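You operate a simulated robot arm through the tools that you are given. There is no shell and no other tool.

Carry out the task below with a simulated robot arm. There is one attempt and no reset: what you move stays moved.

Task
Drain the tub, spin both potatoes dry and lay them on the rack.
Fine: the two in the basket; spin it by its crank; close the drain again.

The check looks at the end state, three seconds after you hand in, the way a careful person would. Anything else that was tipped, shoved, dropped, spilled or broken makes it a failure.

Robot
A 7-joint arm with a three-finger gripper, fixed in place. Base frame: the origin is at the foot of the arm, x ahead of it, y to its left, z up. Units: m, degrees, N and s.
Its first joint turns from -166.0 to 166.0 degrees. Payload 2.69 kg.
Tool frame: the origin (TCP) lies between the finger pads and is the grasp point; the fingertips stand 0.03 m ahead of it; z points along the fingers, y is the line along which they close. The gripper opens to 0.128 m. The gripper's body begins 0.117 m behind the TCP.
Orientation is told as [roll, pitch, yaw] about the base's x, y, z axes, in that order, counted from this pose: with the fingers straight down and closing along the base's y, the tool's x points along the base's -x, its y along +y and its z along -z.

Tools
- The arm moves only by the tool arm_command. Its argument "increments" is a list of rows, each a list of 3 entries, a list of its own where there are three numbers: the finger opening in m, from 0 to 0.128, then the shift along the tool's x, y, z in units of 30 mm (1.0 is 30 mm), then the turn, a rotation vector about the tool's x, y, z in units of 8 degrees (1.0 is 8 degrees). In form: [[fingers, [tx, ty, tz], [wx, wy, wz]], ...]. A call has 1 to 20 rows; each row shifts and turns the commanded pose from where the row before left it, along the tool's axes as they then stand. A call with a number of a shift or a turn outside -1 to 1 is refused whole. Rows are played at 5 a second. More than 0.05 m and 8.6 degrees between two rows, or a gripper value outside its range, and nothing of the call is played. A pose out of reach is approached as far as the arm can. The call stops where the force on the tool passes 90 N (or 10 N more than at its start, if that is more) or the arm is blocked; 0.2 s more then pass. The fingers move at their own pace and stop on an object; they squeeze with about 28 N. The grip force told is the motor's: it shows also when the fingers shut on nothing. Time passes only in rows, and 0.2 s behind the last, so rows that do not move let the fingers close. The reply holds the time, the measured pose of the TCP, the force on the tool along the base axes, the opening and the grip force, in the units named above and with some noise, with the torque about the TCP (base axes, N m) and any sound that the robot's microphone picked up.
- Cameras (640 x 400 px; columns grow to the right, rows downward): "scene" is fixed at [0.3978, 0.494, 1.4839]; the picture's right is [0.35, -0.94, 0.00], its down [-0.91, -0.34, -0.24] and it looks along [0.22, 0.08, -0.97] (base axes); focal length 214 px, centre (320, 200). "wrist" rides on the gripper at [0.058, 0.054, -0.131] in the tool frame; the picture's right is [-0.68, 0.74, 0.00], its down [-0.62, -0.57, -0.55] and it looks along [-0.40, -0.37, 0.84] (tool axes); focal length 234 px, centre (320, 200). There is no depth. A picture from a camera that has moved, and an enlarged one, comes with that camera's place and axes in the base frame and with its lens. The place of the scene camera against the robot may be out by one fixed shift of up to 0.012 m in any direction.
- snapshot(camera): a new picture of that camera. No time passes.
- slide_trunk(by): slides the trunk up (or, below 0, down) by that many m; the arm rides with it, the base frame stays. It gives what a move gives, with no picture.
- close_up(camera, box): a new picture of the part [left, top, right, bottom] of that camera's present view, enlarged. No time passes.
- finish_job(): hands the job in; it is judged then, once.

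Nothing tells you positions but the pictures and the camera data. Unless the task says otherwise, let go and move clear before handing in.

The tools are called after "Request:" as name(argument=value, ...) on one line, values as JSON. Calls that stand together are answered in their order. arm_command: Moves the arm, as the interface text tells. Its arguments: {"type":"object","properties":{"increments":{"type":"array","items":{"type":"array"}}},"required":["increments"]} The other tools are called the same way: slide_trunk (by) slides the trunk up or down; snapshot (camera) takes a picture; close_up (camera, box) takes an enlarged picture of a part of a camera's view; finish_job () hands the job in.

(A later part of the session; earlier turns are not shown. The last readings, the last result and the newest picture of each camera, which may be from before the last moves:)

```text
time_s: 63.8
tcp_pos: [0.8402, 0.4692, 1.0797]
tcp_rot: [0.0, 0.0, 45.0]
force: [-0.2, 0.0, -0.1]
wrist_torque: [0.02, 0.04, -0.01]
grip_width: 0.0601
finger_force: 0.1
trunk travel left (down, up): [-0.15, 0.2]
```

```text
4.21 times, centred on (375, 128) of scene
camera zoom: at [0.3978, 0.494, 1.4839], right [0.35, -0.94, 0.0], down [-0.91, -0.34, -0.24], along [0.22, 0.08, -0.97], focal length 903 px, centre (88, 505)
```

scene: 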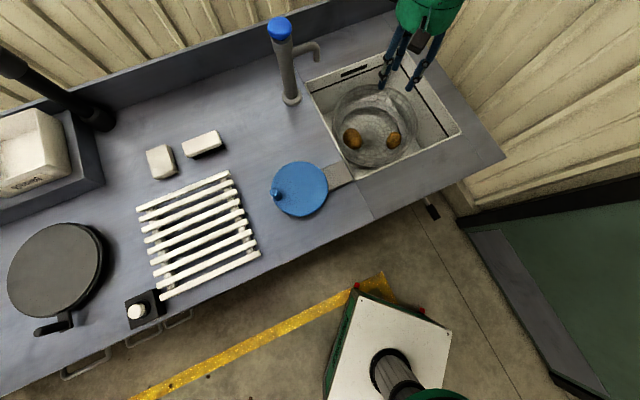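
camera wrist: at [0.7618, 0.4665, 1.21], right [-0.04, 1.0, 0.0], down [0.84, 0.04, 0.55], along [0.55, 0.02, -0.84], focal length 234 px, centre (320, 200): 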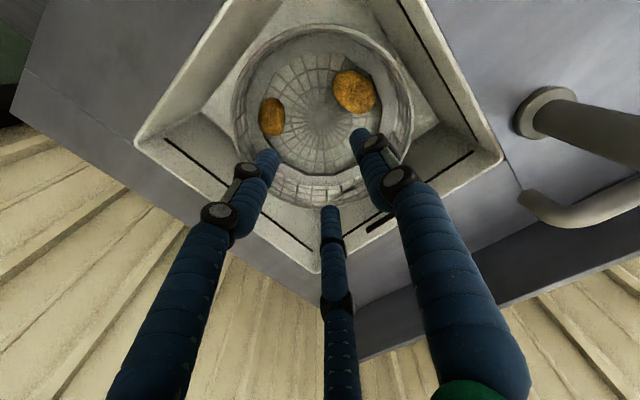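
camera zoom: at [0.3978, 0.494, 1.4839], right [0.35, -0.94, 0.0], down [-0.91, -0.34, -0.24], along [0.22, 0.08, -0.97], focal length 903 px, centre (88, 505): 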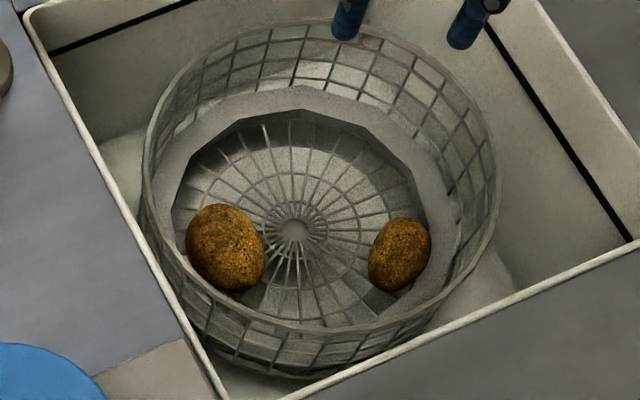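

From above I see the big potato at about (0.824, 0.528, 0.77) and the small one at about (0.869, 0.382, 0.77), inside a ~0.12 m radius well centred near (0.88, 0.474). I'll turn the gripper to close along x, over the small potato, and descend partway.

Request:
arm_command(increments=[[0.11, [0, 0, 0], [0, 0, -0.94]], [0.11, [0, 0, 0], [0, 0, -0.94]], [0.11, [0, 0, 0], [0, 0, -0.94]], [0.11, [0, 0, 0], [0, 0, -0.94]], [0.11, [0, 0, 0], [0, 0, -0.94]], [0.11, [0, 0, 0], [0, 0, -0.93]], [0.11, [0.91, -0.32, 0], [0, 0, 0]], [0.11, [0.91, -0.32, 0], [0, 0, 0]], [0.11, [0.91, -0.32, 0], [0, 0, 0]], [0.11, [0, 0, 1], [0, 0, 0]], [0.11, [0, 0, 1], [0, 0, 0]], [0.11, [0, 0, 1], [0, 0, 0]]])

Request:
snapshot(camera="wrist")

Request:
close_up(camera="scene", box=[325, 60, 445, 185])

```text
time_s: 66.4
tcp_pos: [0.8692, 0.3862, 0.992]
tcp_rot: [0.1, 0.0, 90.0]
force: [-0.9, 0.2, 0.1]
wrist_torque: [-0.02, 0.01, 0.0]
grip_width: 0.1099
finger_force: 0.1
trunk travel left (down, up): [-0.15, 0.2]
```

```text
taken
camera wrist: at [0.8162, 0.3289, 1.1226], right [-0.74, 0.68, 0.0], down [0.56, 0.62, 0.55], along [0.37, 0.4, -0.84], focal length 234 px, centre (320, 200)
```

wrist: 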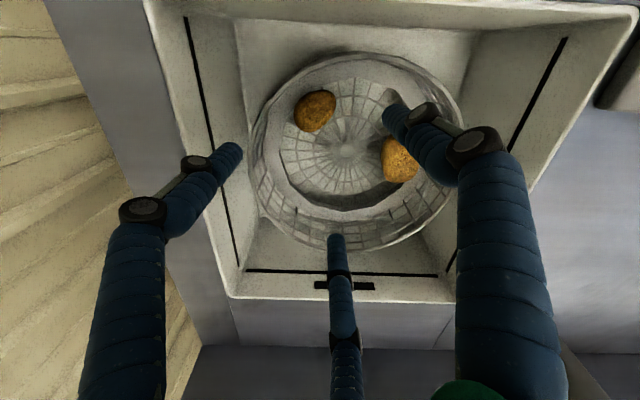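

```text
3.20 times, centred on (385, 122) of scene
camera zoom: at [0.3978, 0.494, 1.4839], right [0.35, -0.94, 0.0], down [-0.91, -0.34, -0.24], along [0.22, 0.08, -0.97], focal length 686 px, centre (112, 448)
```

zoom: 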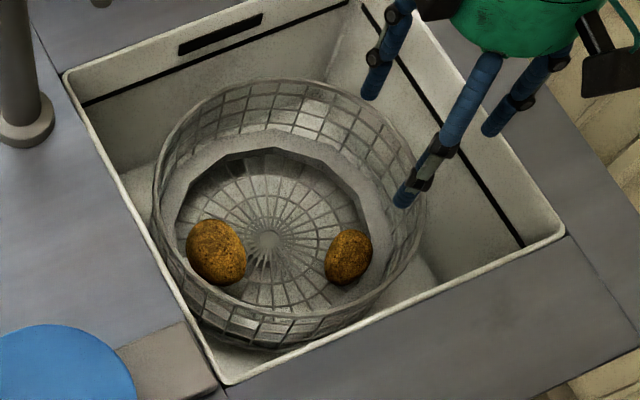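

Request:
close_up(camera="wrist", box=[230, 40, 480, 260])

```text
1.82 times, centred on (355, 150) of wrist
camera zoom: at [0.8162, 0.3289, 1.1226], right [-0.74, 0.68, 0.0], down [0.56, 0.62, 0.55], along [0.37, 0.4, -0.84], focal length 426 px, centre (256, 291)
```

zoom: 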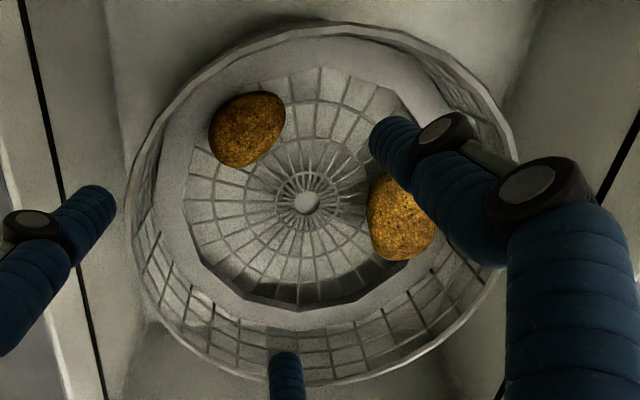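

Small potato centre is confirmed at about (0.872, 0.380), long axis nearly along x. I'll descend with open fingers straddling it lengthwise, in stages.

Request:
arm_command(increments=[[0.11, [0.05, -0.03, 0.9], [0, 0, 1.0]], [0.11, [0.04, -0.03, 0.9], [0, 0, 0]], [0.11, [0, 0, 0.9], [0, 0, 0]], [0.11, [0, 0, 0.9], [0, 0, 0]], [0.11, [0, 0, 0.9], [0, 0, 0]], [0.11, [0, 0, 0.9], [0, 0, 0]]])

Request:
snapshot(camera="wrist")

Request:
close_up(camera="scene", box=[325, 60, 445, 185])

```text
time_s: 67.8
tcp_pos: [0.8753, 0.3821, 0.8411]
tcp_rot: [-0.7, -0.3, 81.9]
force: [5.1, -48.9, 61.2]
wrist_torque: [-3.4, -1.92, -0.95]
grip_width: 0.1283
finger_force: 11.1
trunk travel left (down, up): [-0.15, 0.2]
```

```text
taken
camera wrist: at [0.8124, 0.331, 0.9708], right [-0.63, 0.77, -0.01], down [0.64, 0.53, 0.56], along [0.44, 0.35, -0.83], focal length 234 px, centre (320, 200)
```

wrist: 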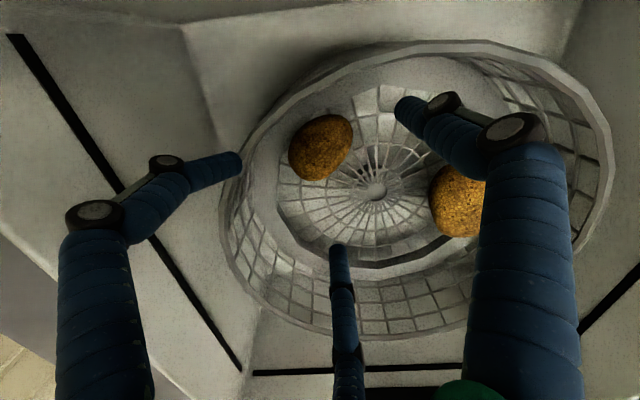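

```text
3.20 times, centred on (385, 122) of scene
camera zoom: at [0.3978, 0.494, 1.4839], right [0.35, -0.94, 0.0], down [-0.91, -0.34, -0.24], along [0.22, 0.08, -0.97], focal length 686 px, centre (112, 448)
```

zoom: 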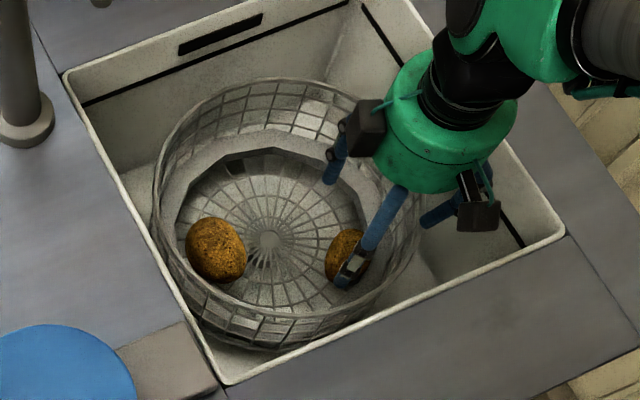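

The contact shows the hand is really a three-jaw centric gripper (jaws at 120°), and one jaw met the basket rim. I'll back up, turn the hand so the single jaw faces the basket hub and the pair straddles the potato on the wall side.

Request:
arm_command(increments=[[0.11, [0, 0, -0.5], [0, 0, 0]], [0.11, [0, 0, -1], [0, 0, 0]], [0.11, [0, 0, -1], [0, 0, 0]], [0.11, [0, 0, -1], [0, 0, 0]], [0.11, [0, 0, -0.8], [0, 0, 0]]])

Request:
arm_command(increments=[[0.11, [0, 0, 0], [0, 0, 1]], [0.11, [0, 0, 0], [0, 0, 1]], [0.11, [0, 0, 0], [0, 0, 1]], [0.11, [0, 0, 0], [0, 0, 1]], [0.11, [0, 0, 0], [0, 0, 1]], [0.11, [0, 0, 0], [0, 0, 1]], [0.11, [0, 0, 0], [0, 0, 1]], [0.11, [0, 0, 0], [0, 0, 1]], [0.11, [0, 0, 0], [0, 0, 1]], [0.11, [0, 0, 0], [0, 0, 1]], [0.11, [0, 0.6, 0], [0, 0, 0.25]]])

Request:
snapshot(camera="wrist")

Request:
close_up(camera="scene", box=[325, 60, 445, 185])

```text
time_s: 69.0
tcp_pos: [0.8694, 0.3837, 0.9585]
tcp_rot: [0.0, 0.1, 81.9]
force: [0.3, -0.3, 0.1]
wrist_torque: [-0.01, 0.03, -0.02]
grip_width: 0.11
finger_force: 0.0
trunk travel left (down, up): [-0.15, 0.2]
```

```text
time_s: 71.4
tcp_pos: [0.869, 0.4008, 0.9574]
tcp_rot: [0.0, 0.0, -0.1]
force: [-0.2, -0.2, 0.0]
wrist_torque: [0.04, -0.01, 0.02]
grip_width: 0.1099
finger_force: 0.0
trunk travel left (down, up): [-0.15, 0.2]
```

```text
taken
camera wrist: at [0.8114, 0.4558, 1.0871], right [0.68, 0.74, 0.0], down [0.62, -0.57, 0.55], along [0.4, -0.37, -0.84], focal length 234 px, centre (320, 200)
```

wrist: 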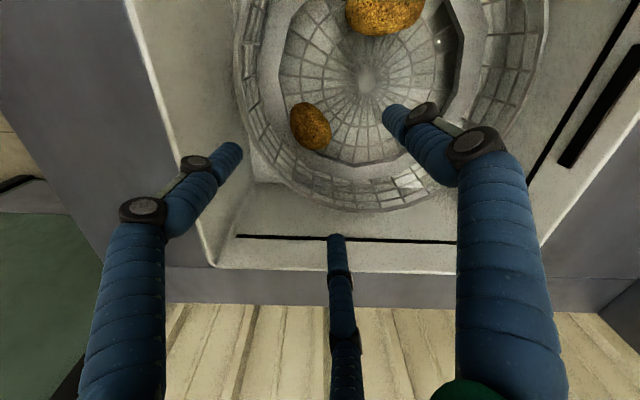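

```text
3.20 times, centred on (385, 122) of scene
camera zoom: at [0.3978, 0.494, 1.4839], right [0.35, -0.94, 0.0], down [-0.91, -0.34, -0.24], along [0.22, 0.08, -0.97], focal length 686 px, centre (112, 448)
```

zoom: 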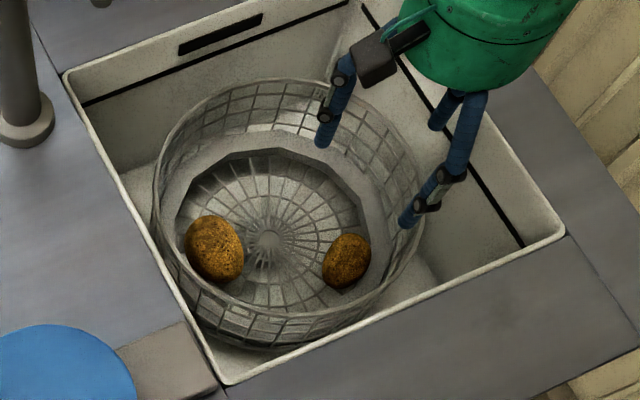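

Request:
close_up(camera="wrist", box=[220, 0, 480, 220])

```text
1.82 times, centred on (350, 110) of wrist
camera zoom: at [0.8114, 0.4558, 1.0871], right [0.68, 0.74, 0.0], down [0.62, -0.57, 0.55], along [0.4, -0.37, -0.84], focal length 426 px, centre (266, 364)
```

zoom: 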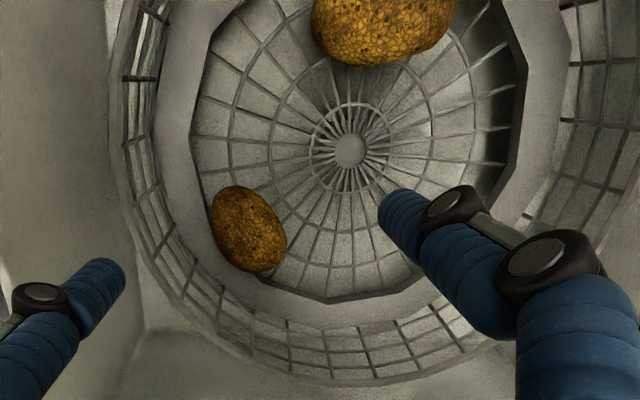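

The well has a stepped edge at about r≈0.12; the small potato is at (0.867, 0.385), hub at (0.882, 0.477). I'll offset the hand 2.5 cm towards the hub, point the single jaw at the hub, open to 0.116 and descend in stages.

Request:
arm_command(increments=[[0.116, [-0.077, 0.303, 0], [0, 0, 0]], [0.116, [0, 0, 0], [0, 0, 0.56]], [0.116, [0, 0, 0], [0, 0, 0.56]], [0.116, [0, 0, 0.9], [0, 0, 0]], [0.116, [0, 0, 0.9], [0, 0, 0]], [0.116, [0, 0, 0.9], [0, 0, 0]], [0.116, [0, 0, 0.9], [0, 0, 0]]])

Request:
snapshot(camera="wrist")

Request:
close_up(camera="scene", box=[325, 60, 445, 185])

```text
time_s: 73.0
tcp_pos: [0.8714, 0.4128, 0.8477]
tcp_rot: [0.1, 0.0, -9.0]
force: [0.4, 0.1, -0.2]
wrist_torque: [-0.01, 0.03, 0.01]
grip_width: 0.1159
finger_force: 0.1
trunk travel left (down, up): [-0.15, 0.2]
```

```text
taken
camera wrist: at [0.8228, 0.4755, 0.9771], right [0.78, 0.62, 0.0], down [0.52, -0.65, 0.55], along [0.34, -0.43, -0.84], focal length 234 px, centre (320, 200)
```

wrist: 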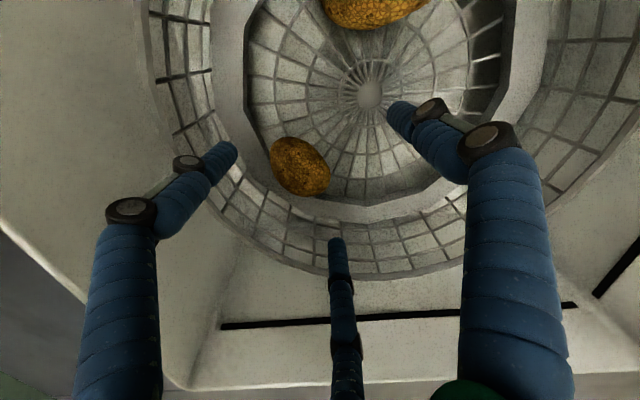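

```text
3.20 times, centred on (385, 122) of scene
camera zoom: at [0.3978, 0.494, 1.4839], right [0.35, -0.94, 0.0], down [-0.91, -0.34, -0.24], along [0.22, 0.08, -0.97], focal length 686 px, centre (112, 448)
```

zoom: 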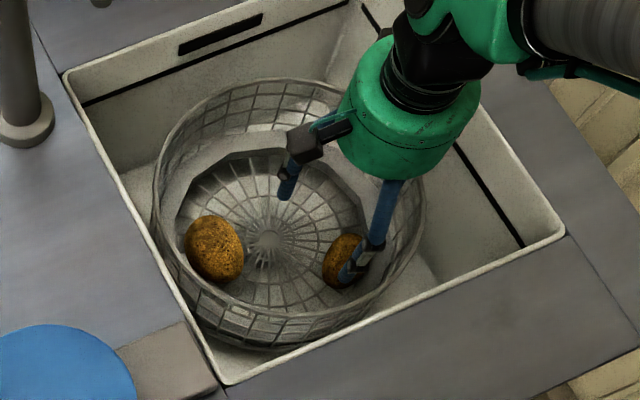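

Request:
arm_command(increments=[[0.116, [0, 0, 0.64], [0, 0, 0]], [0.116, [0, 0, 0.64], [0, 0, 0]], [0.116, [0, 0, 0.64], [0, 0, 0]]])

Request:
snapshot(camera="wrist")

```text
time_s: 73.8
tcp_pos: [0.872, 0.411, 0.7911]
tcp_rot: [0.0, 0.1, -8.9]
force: [-0.3, 0.1, -0.9]
wrist_torque: [0.02, 0.0, 0.0]
grip_width: 0.1159
finger_force: 0.0
trunk travel left (down, up): [-0.15, 0.2]
```

```text
taken
camera wrist: at [0.8234, 0.4733, 0.9209], right [0.78, 0.62, 0.0], down [0.52, -0.65, 0.55], along [0.34, -0.43, -0.84], focal length 234 px, centre (320, 200)
```

wrist: 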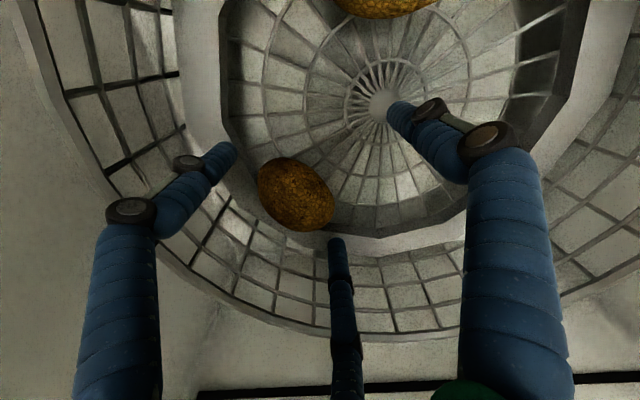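

No contact yet and the potato lies between the pair of jaws. I'll go down another ~1.2 cm gently.

Request:
arm_command(increments=[[0.116, [0, 0, 0.2], [0, 0, 0]], [0.116, [0, 0, 0.2], [0, 0, 0]], [0.116, [0, 0, 0], [0, 0, 0]]])

Request:
close_up(camera="wrist", box=[160, 80, 440, 290])

```text
time_s: 74.6
tcp_pos: [0.8737, 0.411, 0.7796]
tcp_rot: [0.1, 0.0, -9.0]
force: [-1.1, 0.2, 0.0]
wrist_torque: [0.01, 0.01, -0.01]
grip_width: 0.1162
finger_force: 0.1
trunk travel left (down, up): [-0.15, 0.2]
```

```text
1.90 times, centred on (300, 185) of wrist
camera zoom: at [0.8245, 0.4733, 0.9092], right [0.78, 0.62, 0.0], down [0.52, -0.65, 0.55], along [0.34, -0.43, -0.84], focal length 446 px, centre (358, 229)
```

zoom: 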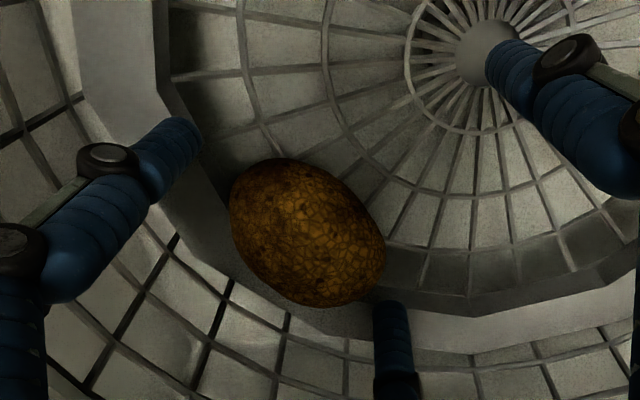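

Jaw tips are at z≈0.75 with the potato between them. Closing gradually so the pair draws it in towards the hub side.

Request:
arm_command(increments=[[0.1, [0, 0, 0], [0, 0, 0]], [0.09, [0, 0, 0], [0, 0, 0]], [0.08, [0, 0, 0], [0, 0, 0]]])

Request:
close_up(camera="wrist", box=[160, 80, 440, 290])

```text
time_s: 75.4
tcp_pos: [0.8729, 0.4099, 0.7797]
tcp_rot: [0.0, 0.0, -8.9]
force: [1.0, -0.4, 0.5]
wrist_torque: [0.01, 0.02, 0.0]
grip_width: 0.08
finger_force: 0.0
trunk travel left (down, up): [-0.15, 0.2]
```

```text
1.90 times, centred on (300, 185) of wrist
camera zoom: at [0.8244, 0.4732, 0.9094], right [0.78, 0.62, 0.0], down [0.52, -0.65, 0.55], along [0.34, -0.43, -0.84], focal length 446 px, centre (358, 229)
```

zoom: 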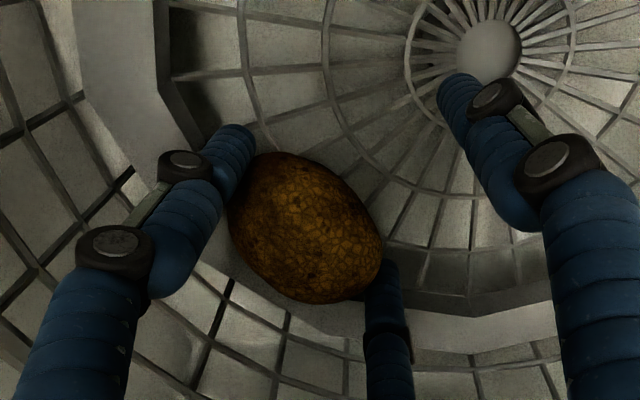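

The pair sits slightly hub-side of the potato's middle, which would wedge it outward. I'll open a little, shift 1.2 cm outward so the pair is behind it, and close.

Request:
arm_command(increments=[[0.102, [0, 0, 0], [0, 0, 0]], [0.102, [0, -0.2, 0], [0, 0, 0]], [0.102, [0, -0.2, 0], [0, 0, 0]], [0.085, [0, 0, 0], [0, 0, 0]], [0.075, [0, 0, 0], [0, 0, 0]], [0.065, [0, 0, 0], [0, 0, 0]]])

Request:
close_up(camera="wrist", box=[160, 80, 440, 290])

```text
time_s: 76.8
tcp_pos: [0.8712, 0.3976, 0.7801]
tcp_rot: [0.1, 0.0, -8.9]
force: [0.0, 0.8, 1.8]
wrist_torque: [-0.03, 0.02, 0.02]
grip_width: 0.0701
finger_force: 2.5
trunk travel left (down, up): [-0.15, 0.2]
```

```text
1.90 times, centred on (300, 185) of wrist
camera zoom: at [0.8216, 0.4612, 0.9099], right [0.78, 0.62, 0.0], down [0.52, -0.66, 0.55], along [0.34, -0.43, -0.84], focal length 446 px, centre (358, 229)
```

zoom: 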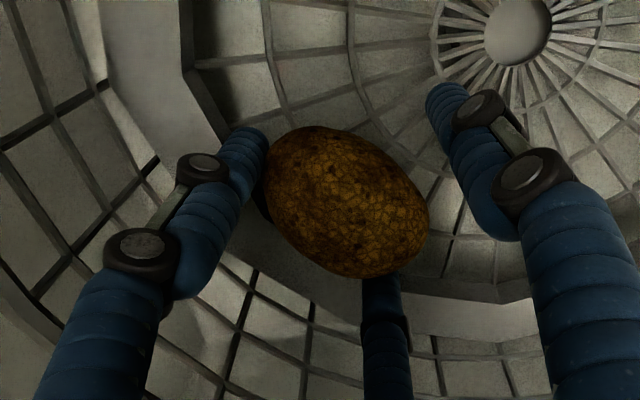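

The potato is now being drawn off the wall. Continue closing to a full grip.

Request:
arm_command(increments=[[0.06, [0, 0, 0], [0, 0, 0]], [0.05, [0, 0, 0], [0, 0, 0]], [0.0, [0, 0, 0], [0, 0, 0]], [0.0, [0, 0, 0], [0, 0, 0]], [0.0, [0, 0, 0], [0, 0, 0]]])

Request:
close_up(camera="wrist", box=[160, 80, 440, 290])

```text
time_s: 78.0
tcp_pos: [0.8707, 0.3992, 0.7783]
tcp_rot: [0.1, -0.1, -9.0]
force: [-0.9, 0.0, 0.4]
wrist_torque: [0.0, 0.01, 0.0]
grip_width: 0.0535
finger_force: 28.3
trunk travel left (down, up): [-0.15, 0.2]
```

```text
1.90 times, centred on (300, 185) of wrist
camera zoom: at [0.8221, 0.4615, 0.909], right [0.78, 0.62, 0.0], down [0.52, -0.65, 0.55], along [0.34, -0.43, -0.84], focal length 446 px, centre (358, 229)
```

zoom: 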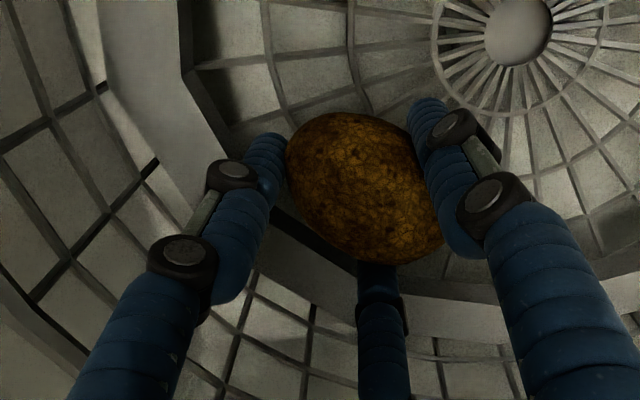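

Firm three-point grip (5.35 cm, 28 N). Lifting slowly and checking that it comes along.

Request:
arm_command(increments=[[0.0, [0, 0, -0.4], [0, 0, 0]], [0.0, [0, 0, -0.5], [0, 0, 0]], [0.0, [0, 0, -0.6], [0, 0, 0]], [0.0, [0, 0, -0.7], [0, 0, 0]]])

Request:
snapshot(camera="wrist")

```text
time_s: 79.0
tcp_pos: [0.8706, 0.3978, 0.8445]
tcp_rot: [0.0, 0.0, -9.0]
force: [-0.4, 0.1, -1.0]
wrist_torque: [0.02, -0.02, 0.0]
grip_width: 0.0533
finger_force: 28.3
trunk travel left (down, up): [-0.15, 0.2]
```

```text
taken
camera wrist: at [0.8213, 0.4612, 0.9746], right [0.78, 0.62, 0.0], down [0.52, -0.65, 0.55], along [0.34, -0.43, -0.84], focal length 234 px, centre (320, 200)
```

wrist: 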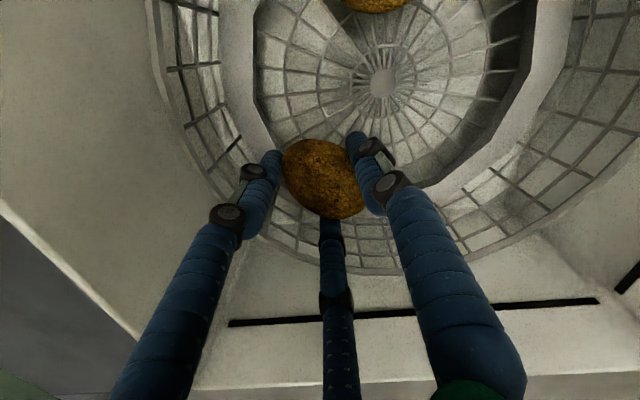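

The potato is held. I'll raise it clear of everything, then carry it across to the rack at about (0.38, 0.78).

Request:
arm_command(increments=[[0.0, [0, 0, -0.8], [0, 0, 0]], [0.0, [0, 0, -1], [0, 0, 0]], [0.0, [0, 0, -1], [0, 0, 0]], [0.0, [0, 0, -1], [0, 0, 0]], [0.0, [0, 0, -1], [0, 0, 0]], [0.0, [0, 0, -1], [0, 0, 0]], [0.0, [0, 0, -1], [0, 0, 0]], [0.0, [0, 0, -1], [0, 0, 0]], [0.0, [0, 0, -0.5], [0, 0, 0]]])

Request:
arm_command(increments=[[0.0, [0.5, 0.25, 0], [0, 0, 0]], [0.0, [0.953, 0.519, 0], [0, 0, 0]], [0.0, [0.953, 0.519, 0], [0, 0, 0]], [0.0, [0.953, 0.519, 0], [0, 0, 0]], [0.0, [0.953, 0.519, 0], [0, 0, 0]], [0.0, [0.953, 0.519, 0], [0, 0, 0]], [0.0, [0.953, 0.519, 0], [0, 0, 0]], [0.0, [0.953, 0.519, 0], [0, 0, 0]], [0.0, [0.953, 0.519, 0], [0, 0, 0]], [0.0, [0.953, 0.519, 0], [0, 0, 0]], [0.0, [0.953, 0.519, 0], [0, 0, 0]], [0.0, [0.953, 0.519, 0], [0, 0, 0]], [0.0, [0.953, 0.519, 0], [0, 0, 0]], [0.0, [0.953, 0.519, 0], [0, 0, 0]], [0.0, [0.953, 0.519, 0], [0, 0, 0]], [0.0, [0.953, 0.519, 0], [0, 0, 0]], [0.0, [0.953, 0.519, 0], [0, 0, 0]], [0.0, [0.953, 0.519, 0], [0, 0, 0]], [0.0, [0.5, 0.25, 0], [0, 0, 0]]])

Request:
snapshot(camera="wrist")

Request:
snapshot(camera="scene")

```text
time_s: 81.0
tcp_pos: [0.8705, 0.4007, 1.0939]
tcp_rot: [0.0, 0.1, -8.9]
force: [-1.4, -0.4, -0.4]
wrist_torque: [0.01, -0.02, 0.0]
grip_width: 0.0533
finger_force: 27.7
trunk travel left (down, up): [-0.15, 0.2]
```

```text
time_s: 85.0
tcp_pos: [0.4032, 0.7578, 1.0924]
tcp_rot: [-0.1, -0.1, -8.9]
force: [-1.3, 0.7, -1.0]
wrist_torque: [-0.03, 0.01, -0.01]
grip_width: 0.0532
finger_force: 28.1
trunk travel left (down, up): [-0.15, 0.2]
```

```text
taken
camera wrist: at [0.3532, 0.8211, 1.2232], right [0.78, 0.62, 0.0], down [0.52, -0.65, 0.55], along [0.34, -0.43, -0.84], focal length 234 px, centre (320, 200)
```

wrist: 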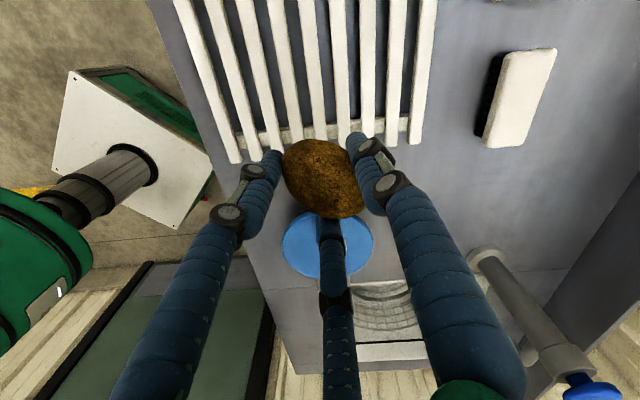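

```text
taken
```

scene: 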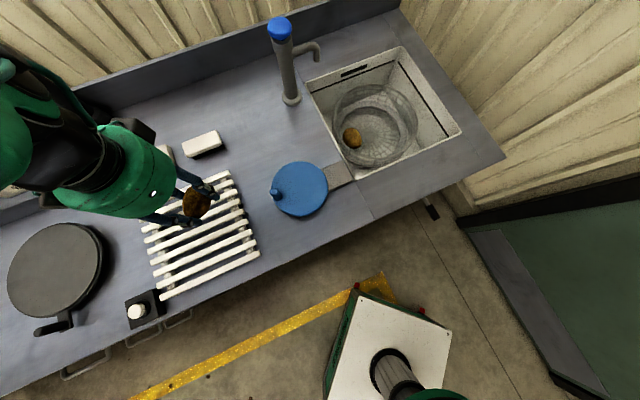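

The rack's top is at about z≈0.92, centre near (0.343, 0.825), slats running parallel to the counter front. I'll rotate the hand so the potato's long axis lies along the slats and move over the near half.

Request:
arm_command(increments=[[0.0, [0, 0, 0], [0, 0, 0.96]], [0.0, [0, 0, 0], [0, 0, 0.96]], [0.0, [0, 0, 0], [0, 0, 0.96]], [0.0, [0, 0, 0], [0, 0, 0.96]], [0.0, [0, 0, 0], [0, 0, 0.96]], [0.0, [0, 0, 0], [0, 0, 0.96]]])

Request:
snapshot(camera="wrist")

Request:
close_up(camera="scene", box=[120, 150, 280, 310])

```text
time_s: 86.4
tcp_pos: [0.4041, 0.7574, 1.0951]
tcp_rot: [0.0, 0.1, -55.1]
force: [-0.6, 0.4, -1.1]
wrist_torque: [0.01, 0.02, 0.05]
grip_width: 0.053
finger_force: 28.0
trunk travel left (down, up): [-0.15, 0.2]
```

```text
taken
camera wrist: at [0.415, 0.8363, 1.2245], right [0.99, -0.13, 0.0], down [-0.11, -0.83, 0.55], along [-0.07, -0.54, -0.84], focal length 234 px, centre (320, 200)
```

wrist: 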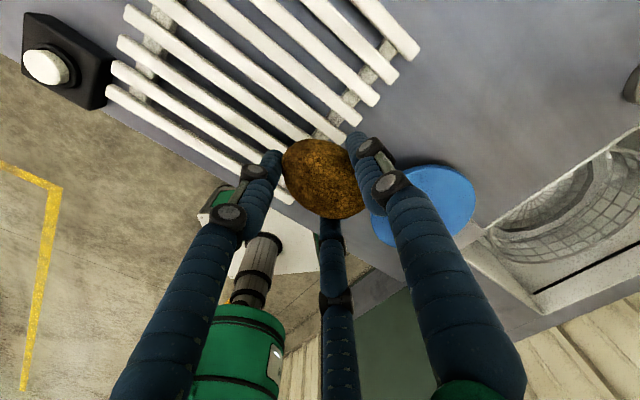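

```text
2.50 times, centred on (200, 230) of scene
camera zoom: at [0.3978, 0.494, 1.4839], right [0.35, -0.94, 0.0], down [-0.91, -0.34, -0.24], along [0.22, 0.08, -0.97], focal length 536 px, centre (620, 125)
```

zoom: 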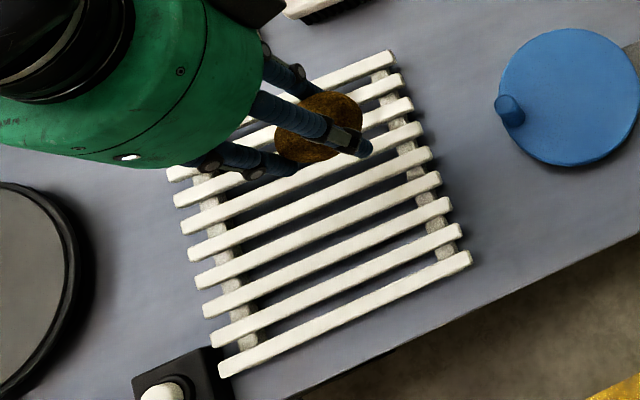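

Request:
close_up(camera="wrist", box=[80, 0, 440, 220])

```text
1.78 times, centred on (260, 110) of wrist
camera zoom: at [0.415, 0.8363, 1.2245], right [0.99, -0.13, 0.0], down [-0.11, -0.83, 0.55], along [-0.07, -0.54, -0.84], focal length 416 px, centre (427, 360)
```

zoom: 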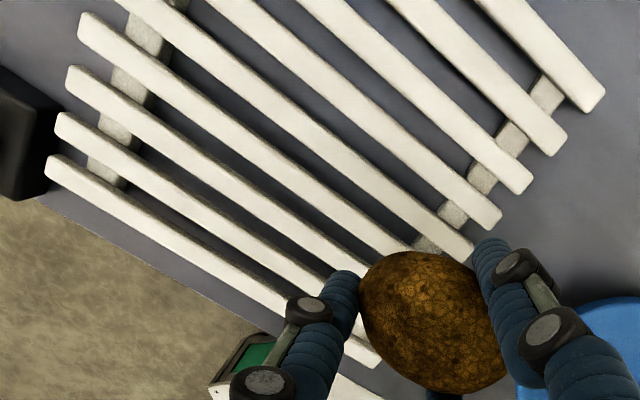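

Slat pitch is ~3 cm; I'll set the potato in the groove near the rack's middle, about 6 cm in from its right end, at (0.398, 0.787). Moving over and lowering most of the way.

Request:
arm_command(increments=[[0.0, [0.463, 0.199, 0], [0, 0, 0]], [0.0, [0.463, 0.199, 0], [0, 0, 0]], [0.0, [0, 0, 0.83], [0, 0, 0]], [0.0, [0, 0, 0.83], [0, 0, 0]], [0.0, [0, 0, 0.83], [0, 0, 0]], [0.0, [0, 0, 0.83], [0, 0, 0]], [0.0, [0, 0, 0.7], [0, 0, 0]]])

Request:
snapshot(camera="wrist")

Request:
close_up(camera="scene", box=[120, 150, 280, 310])

```text
time_s: 88.0
tcp_pos: [0.3966, 0.7875, 0.9723]
tcp_rot: [0.0, 0.0, -54.9]
force: [0.3, -0.5, -0.2]
wrist_torque: [-0.03, 0.02, -0.03]
grip_width: 0.0531
finger_force: 28.2
trunk travel left (down, up): [-0.15, 0.2]
```

```text
taken
camera wrist: at [0.4091, 0.8675, 1.1022], right [0.99, -0.13, 0.0], down [-0.11, -0.83, 0.55], along [-0.07, -0.54, -0.84], focal length 234 px, centre (320, 200)
```

wrist: 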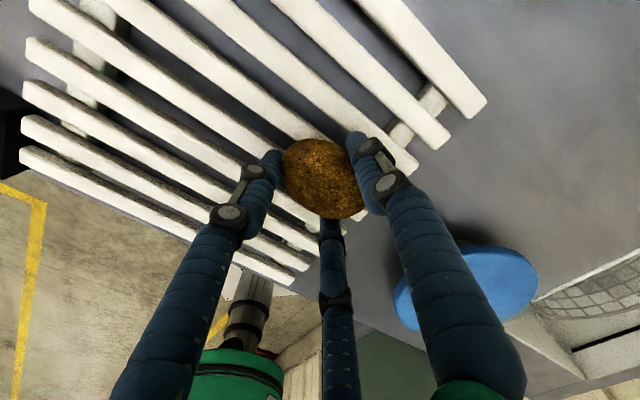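

```text
2.50 times, centred on (200, 230) of scene
camera zoom: at [0.3978, 0.494, 1.4839], right [0.35, -0.94, 0.0], down [-0.91, -0.34, -0.24], along [0.22, 0.08, -0.97], focal length 536 px, centre (620, 125)
```

zoom: 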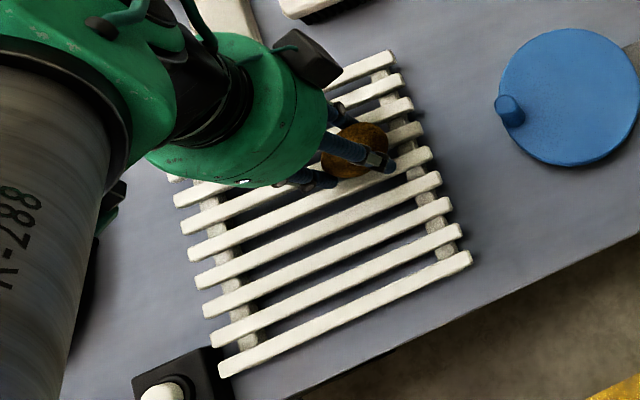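

Request:
arm_command(increments=[[0.0, [0, 0, 0.15], [0, 0, 0]], [0.0, [0, 0, 0.15], [0, 0, 0]], [0.0, [0, 0, 0.1], [0, 0, 0]], [0.0, [0, 0, 0], [0, 0, 0]]])

```text
time_s: 89.0
tcp_pos: [0.3998, 0.7867, 0.9641]
tcp_rot: [0.2, 0.1, -55.0]
force: [3.6, 4.0, 23.0]
wrist_torque: [0.13, -0.09, 0.03]
grip_width: 0.0529
finger_force: 27.9
trunk travel left (down, up): [-0.15, 0.2]
```

The potato is resting on the slats (23 N upward). I'll relieve the pressure slightly, then open slowly.

Request:
arm_command(increments=[[0.0, [0, 0, -0.08], [0, 0, 0]], [0.056, [0, 0, 0], [0, 0, 0]], [0.06, [0, 0, 0], [0, 0, 0]], [0.07, [0, 0, 0], [0, 0, 0]], [0.085, [0, 0, 0], [0, 0, 0]], [0.1, [0, 0, 0], [0, 0, 0]], [0.1, [0, 0, 0], [0, 0, 0]]])

Request:
snapshot(camera="wrist")

Request:
close_up(camera="scene", box=[120, 150, 280, 310])

```text
time_s: 90.6
tcp_pos: [0.3981, 0.7866, 0.9637]
tcp_rot: [0.0, -0.1, -55.0]
force: [0.1, -0.6, 0.2]
wrist_torque: [0.01, -0.03, 0.01]
grip_width: 0.1001
finger_force: 0.1
trunk travel left (down, up): [-0.15, 0.2]
```

```text
taken
camera wrist: at [0.409, 0.8658, 1.0944], right [0.99, -0.13, 0.0], down [-0.11, -0.83, 0.55], along [-0.07, -0.54, -0.84], focal length 234 px, centre (320, 200)
```

wrist: 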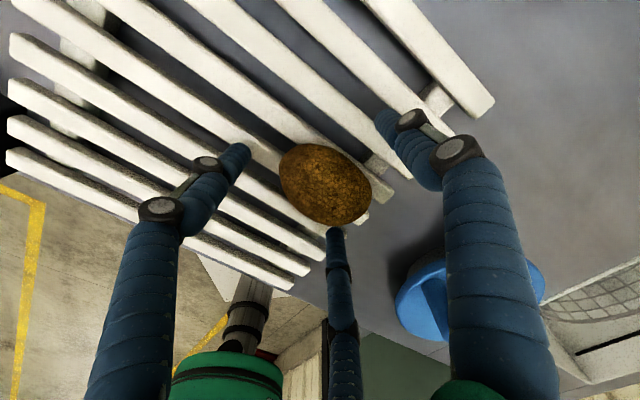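

```text
2.50 times, centred on (200, 230) of scene
camera zoom: at [0.3978, 0.494, 1.4839], right [0.35, -0.94, 0.0], down [-0.91, -0.34, -0.24], along [0.22, 0.08, -0.97], focal length 536 px, centre (620, 125)
```

zoom: 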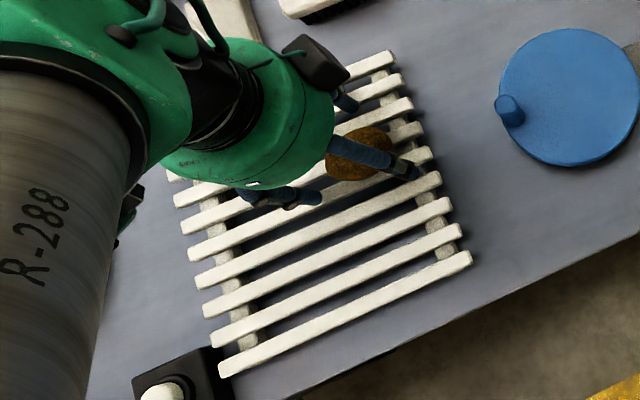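

The potato lies in the groove. I'll lift straight up, clear of it, and look.

Request:
arm_command(increments=[[0.11, [0, 0, -0.5], [0, 0, 0]], [0.11, [0, 0, -0.8], [0, 0, 0]], [0.11, [0, 0, -1], [0, 0, 0]], [0.11, [0, 0, -1], [0, 0, 0]], [0.11, [0, 0, -1], [0, 0, 0]]])

Request:
snapshot(camera="wrist")

Request:
snapshot(camera="scene")

```text
time_s: 91.8
tcp_pos: [0.3964, 0.79, 1.0932]
tcp_rot: [0.1, 0.0, -55.0]
force: [-1.2, 0.1, -0.6]
wrist_torque: [0.03, 0.01, 0.0]
grip_width: 0.1099
finger_force: 0.0
trunk travel left (down, up): [-0.15, 0.2]
```

```text
taken
camera wrist: at [0.4072, 0.8693, 1.2241], right [0.99, -0.13, 0.0], down [-0.11, -0.83, 0.55], along [-0.07, -0.54, -0.84], focal length 234 px, centre (320, 200)
```

wrist: 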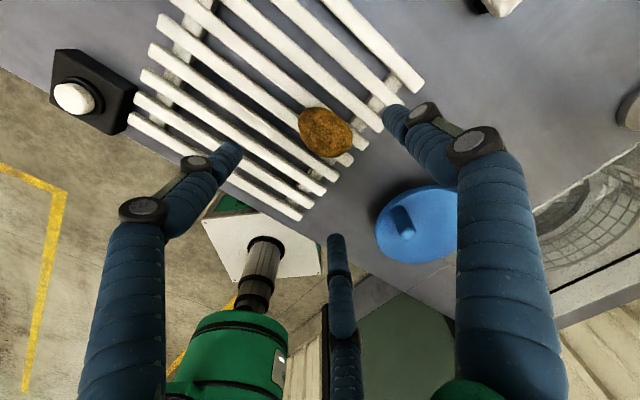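

```text
taken
```

scene: 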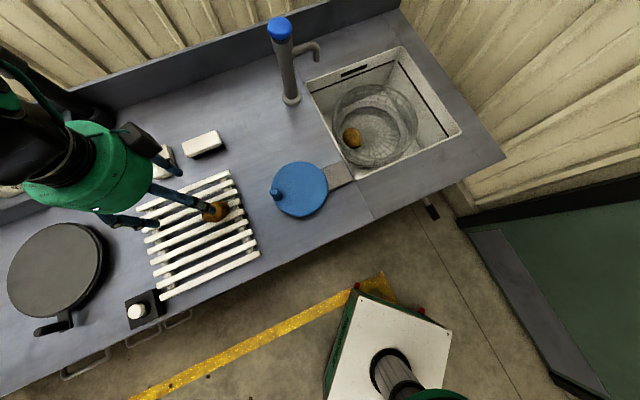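

Small potato is on the rack. Now back to the tub for the larger one at about (0.824, 0.528): I'll carry the empty hand over at height and turn it so the jaws straddle it from the wall side.

Request:
arm_command(increments=[[0.11, [-0.925, 0.398, 0], [0, 0, 0]], [0.11, [-0.925, 0.398, 0], [0, 0, 0]], [0.11, [-0.925, 0.398, 0], [0, 0, 0]], [0.11, [-0.925, 0.398, 0], [0, 0, 0]], [0.11, [-0.925, 0.398, 0], [0, 0, 0]], [0.11, [-0.925, 0.398, 0], [0, 0, 0]], [0.11, [-0.925, 0.398, 0], [0, 0, 0]], [0.11, [-0.925, 0.398, 0], [0, 0, 0]], [0.11, [-0.925, 0.398, 0], [0, 0, 0]], [0.11, [-0.925, 0.398, 0], [0, 0, 0]], [0.11, [-0.925, 0.398, 0], [0, 0, 0]], [0.11, [-0.925, 0.398, 0], [0, 0, 0]], [0.11, [-0.925, 0.398, 0], [0, 0, 0]], [0.11, [-0.925, 0.398, 0], [0, 0, 0]], [0.11, [-0.925, 0.398, 0], [0, 0, 0]], [0.11, [-0.925, 0.398, 0], [0, 0, 0]], [0.11, [-0.925, 0.398, 0], [0, 0, 0]]])

Request:
arm_command(increments=[[0.11, [0, 0, 0], [0, 0, -0.917]], [0.11, [0, 0, 0], [0, 0, -0.917]], [0.11, [0, 0, 0], [0, 0, -0.917]], [0.11, [0, 0, 0], [0, 0, -0.917]], [0.11, [0, 0, 0], [0, 0, -0.917]], [0.11, [0, 0, 0], [0, 0, -0.917]], [0.11, [0, 0, 1], [0, 0, 0]], [0.11, [0, 0, 1], [0, 0, 0]], [0.11, [0, 0, 1], [0, 0, 0]], [0.11, [0, 0, 1], [0, 0, 0]]])

Request:
snapshot(camera="wrist")

Request:
snapshot(camera="scene")

```text
time_s: 95.4
tcp_pos: [0.8319, 0.5156, 1.0916]
tcp_rot: [0.0, 0.0, -54.9]
force: [0.8, 0.2, 0.2]
wrist_torque: [-0.02, -0.01, 0.0]
grip_width: 0.1098
finger_force: 0.0
trunk travel left (down, up): [-0.15, 0.2]
```

```text
time_s: 97.6
tcp_pos: [0.835, 0.5177, 0.9738]
tcp_rot: [0.1, 0.0, -11.0]
force: [0.7, 0.0, 0.4]
wrist_torque: [-0.01, 0.01, -0.02]
grip_width: 0.1098
finger_force: 0.1
trunk travel left (down, up): [-0.15, 0.2]
```

```text
taken
camera wrist: at [0.788, 0.5826, 1.1035], right [0.8, 0.59, 0.0], down [0.5, -0.67, 0.55], along [0.33, -0.44, -0.84], focal length 234 px, centre (320, 200)
```

wrist: 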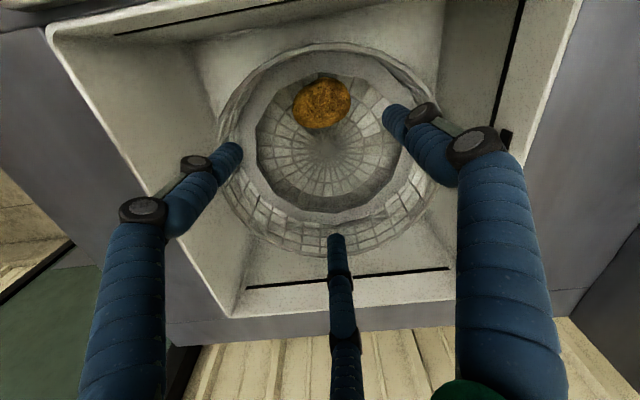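

```text
taken
```

scene: 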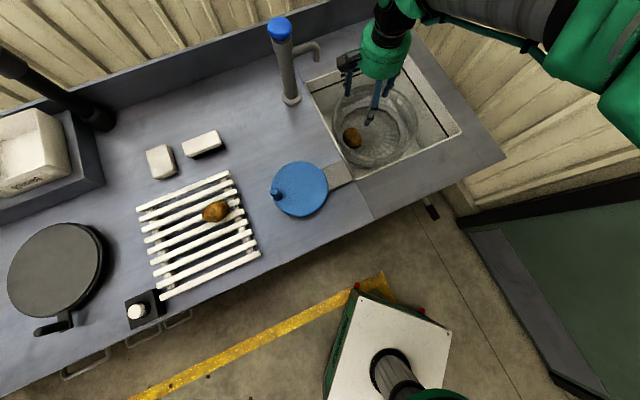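

Request:
close_up(camera="wrist", box=[200, 30, 460, 260])

```text
1.74 times, centred on (330, 145) of wrist
camera zoom: at [0.788, 0.5826, 1.1035], right [0.8, 0.59, 0.0], down [0.5, -0.67, 0.55], along [0.33, -0.44, -0.84], focal length 407 px, centre (303, 296)
```

zoom: 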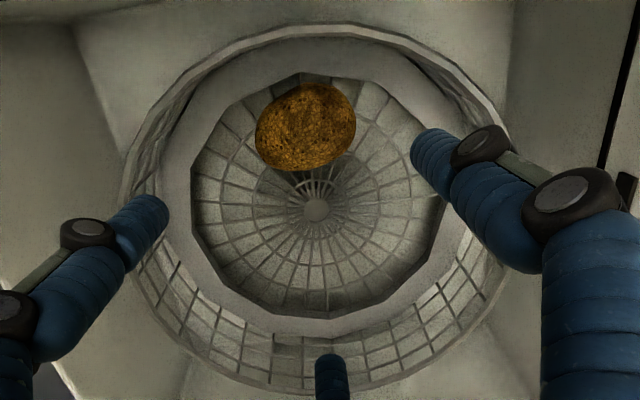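

Big potato: (0.825, 0.535), hub (0.881, 0.476). I'll shift to (0.840, 0.523), open to 0.124 and descend in stages.

Request:
arm_command(increments=[[0.124, [-0.13, 0.205, 0], [0, 0, 0]], [0.124, [0, 0, 0.9], [0, 0, 0]], [0.124, [0, 0, 0.9], [0, 0, 0]], [0.124, [0, 0, 0.9], [0, 0, 0]], [0.124, [0, 0, 0.9], [0, 0, 0]], [0.124, [0, 0, 0.5], [0, 0, 0]]])

Request:
snapshot(camera="wrist")

Request:
close_up(camera="scene", box=[325, 60, 445, 185])

```text
time_s: 99.0
tcp_pos: [0.8395, 0.5212, 0.8495]
tcp_rot: [0.0, 0.0, -11.0]
force: [-0.1, 0.3, 0.5]
wrist_torque: [-0.05, -0.03, 0.0]
grip_width: 0.1237
finger_force: 0.0
trunk travel left (down, up): [-0.15, 0.2]
```

```text
taken
camera wrist: at [0.7917, 0.5864, 0.9797], right [0.8, 0.59, 0.0], down [0.5, -0.67, 0.55], along [0.33, -0.44, -0.84], focal length 234 px, centre (320, 200)
```

wrist: 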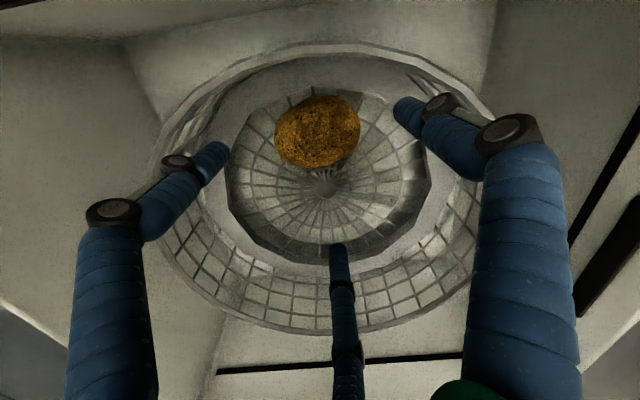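

```text
3.20 times, centred on (385, 122) of scene
camera zoom: at [0.3978, 0.494, 1.4839], right [0.35, -0.94, 0.0], down [-0.91, -0.34, -0.24], along [0.22, 0.08, -0.97], focal length 686 px, centre (112, 448)
```

zoom: 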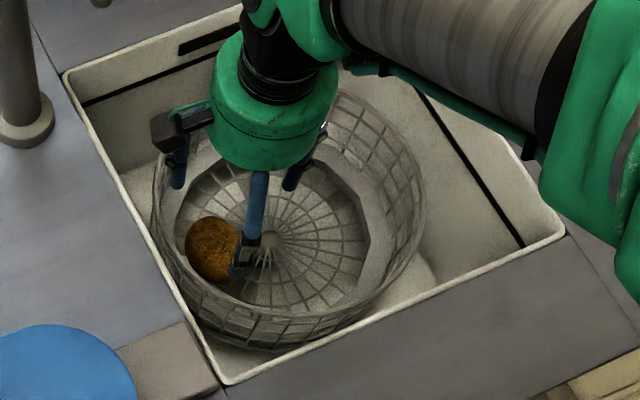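

Request:
arm_command(increments=[[0.124, [0, 0, 0.66], [0, 0, 0]], [0.124, [0, 0, 0.66], [0, 0, 0]], [0.124, [0, 0, 0.66], [0, 0, 0]]])

Request:
snapshot(camera="wrist")

```text
time_s: 99.8
tcp_pos: [0.8394, 0.52, 0.7921]
tcp_rot: [-0.1, 0.0, -11.0]
force: [0.8, 0.3, 0.0]
wrist_torque: [-0.03, 0.0, 0.02]
grip_width: 0.1241
finger_force: 0.1
trunk travel left (down, up): [-0.15, 0.2]
```

```text
taken
camera wrist: at [0.7935, 0.5836, 0.9208], right [0.8, 0.59, 0.0], down [0.5, -0.67, 0.55], along [0.33, -0.44, -0.84], focal length 234 px, centre (320, 200)
```

wrist: 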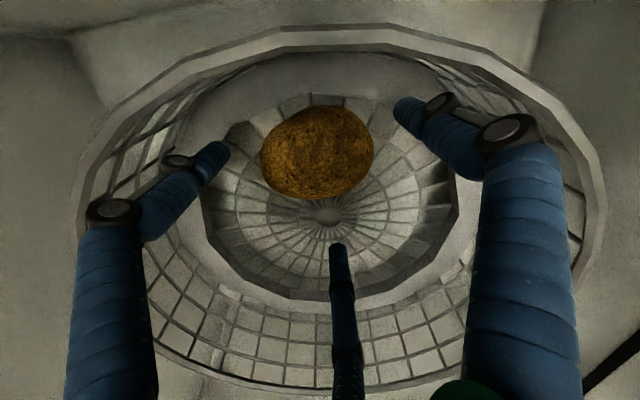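

Request:
arm_command(increments=[[0.124, [0, 0, 0.2], [0, 0, 0]], [0.124, [0, 0, 0.2], [0, 0, 0]], [0.12, [0.108, 0.078, 0], [0, 0, 0]], [0.115, [0.108, 0.078, 0], [0, 0, 0]], [0.11, [0.108, 0.078, 0], [0, 0, 0]], [0.105, [0, 0, 0], [0, 0, 0]]])

Request:
close_up(camera="wrist", box=[180, 60, 460, 280])

```text
time_s: 101.2
tcp_pos: [0.8302, 0.5303, 0.7793]
tcp_rot: [0.0, 0.1, -10.9]
force: [0.6, -0.7, 0.3]
wrist_torque: [0.01, -0.02, 0.0]
grip_width: 0.1048
finger_force: 0.1
trunk travel left (down, up): [-0.15, 0.2]
```

```text
1.82 times, centred on (320, 170) of wrist
camera zoom: at [0.7845, 0.5936, 0.9089], right [0.8, 0.59, 0.0], down [0.5, -0.67, 0.55], along [0.33, -0.44, -0.84], focal length 426 px, centre (320, 254)
```

zoom: 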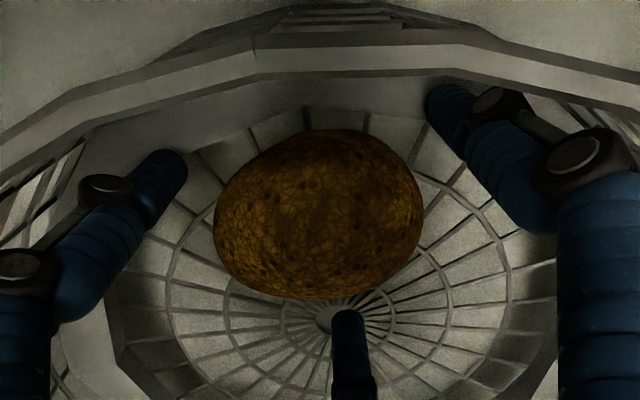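

The big potato is now nearly centred among the jaws. Closing gradually.

Request:
arm_command(increments=[[0.095, [0, 0, 0], [0, 0, 0]], [0.085, [0, 0, 0], [0, 0, 0]], [0.075, [0, 0, 0], [0, 0, 0]], [0.065, [0, 0, 0], [0, 0, 0]], [0.055, [0, 0, 0], [0, 0, 0]], [0.0, [0, 0, 0], [0, 0, 0]], [0.0, [0, 0, 0], [0, 0, 0]]])

Request:
close_up(camera="wrist", box=[180, 60, 460, 280])

```text
time_s: 102.8
tcp_pos: [0.8316, 0.5297, 0.7831]
tcp_rot: [0.1, -0.1, -11.0]
force: [-1.2, 10.1, 33.4]
wrist_torque: [1.21, -0.03, 0.44]
grip_width: 0.0667
finger_force: 27.9
trunk travel left (down, up): [-0.15, 0.2]
```

```text
1.82 times, centred on (320, 170) of wrist
camera zoom: at [0.7843, 0.594, 0.9129], right [0.8, 0.59, 0.0], down [0.49, -0.67, 0.55], along [0.33, -0.44, -0.84], focal length 426 px, centre (320, 254)
```

zoom: 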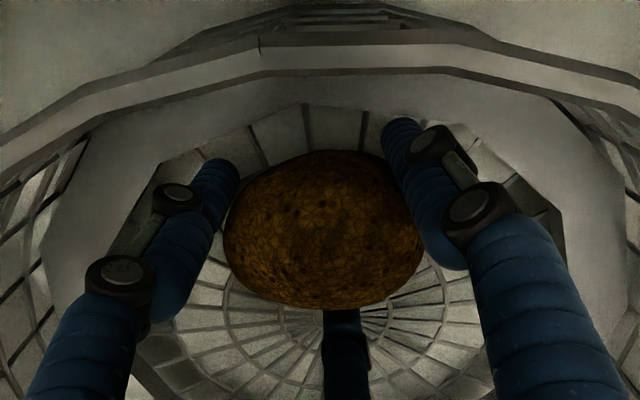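

Gripped at 6.7 cm with some upward push; I'll lift very slowly and check it stays.

Request:
arm_command(increments=[[0.0, [0, 0, -0.2], [0, 0, 0]], [0.0, [0, 0, -0.2], [0, 0, 0]], [0.0, [0, 0, -0.2], [0, 0, 0]]])

Request:
close_up(camera="wrist", box=[180, 60, 460, 280])

```text
time_s: 103.6
tcp_pos: [0.8305, 0.5281, 0.7944]
tcp_rot: [-0.1, 0.1, -11.1]
force: [-0.6, -0.8, -1.1]
wrist_torque: [0.02, -0.03, -0.01]
grip_width: 0.0657
finger_force: 28.4
trunk travel left (down, up): [-0.15, 0.2]
```

```text
1.82 times, centred on (320, 170) of wrist
camera zoom: at [0.7844, 0.5935, 0.9244], right [0.8, 0.59, 0.0], down [0.5, -0.67, 0.55], along [0.32, -0.44, -0.84], focal length 426 px, centre (320, 254)
```

zoom: 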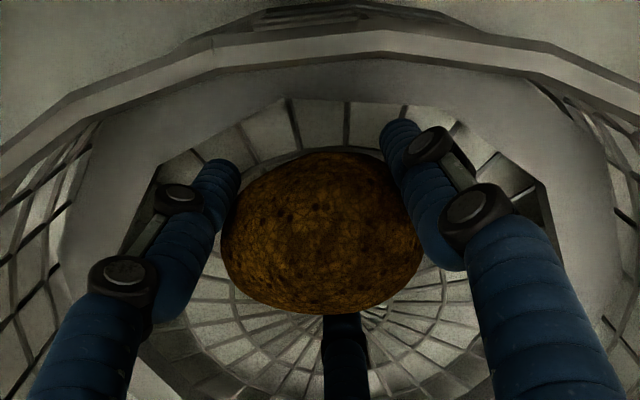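

It's lifting with the hand. Continue up in moderate steps.

Request:
arm_command(increments=[[0.0, [0, 0, -0.4], [0, 0, 0]], [0.0, [0, 0, -0.5], [0, 0, 0]], [0.0, [0, 0, -0.6], [0, 0, 0]], [0.0, [0, 0, -0.7], [0, 0, 0]]])

Request:
snapshot(camera="wrist")

```text
time_s: 104.6
tcp_pos: [0.8319, 0.5289, 0.862]
tcp_rot: [0.0, -0.1, -11.0]
force: [-0.6, -0.2, -1.9]
wrist_torque: [0.04, -0.02, 0.02]
grip_width: 0.0658
finger_force: 28.1
trunk travel left (down, up): [-0.15, 0.2]
```

```text
taken
camera wrist: at [0.7843, 0.5923, 0.993], right [0.8, 0.59, 0.0], down [0.5, -0.67, 0.55], along [0.33, -0.44, -0.84], focal length 234 px, centre (320, 200)
```

wrist: 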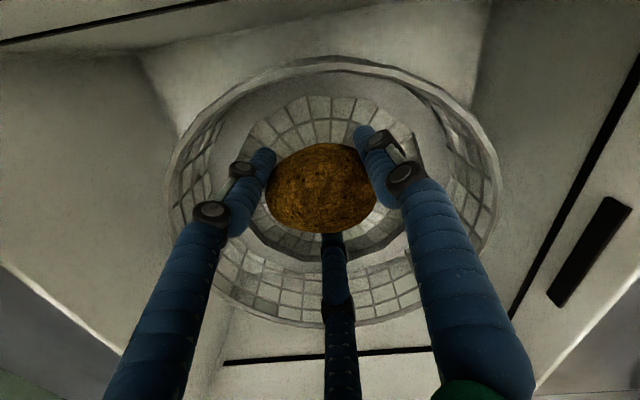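

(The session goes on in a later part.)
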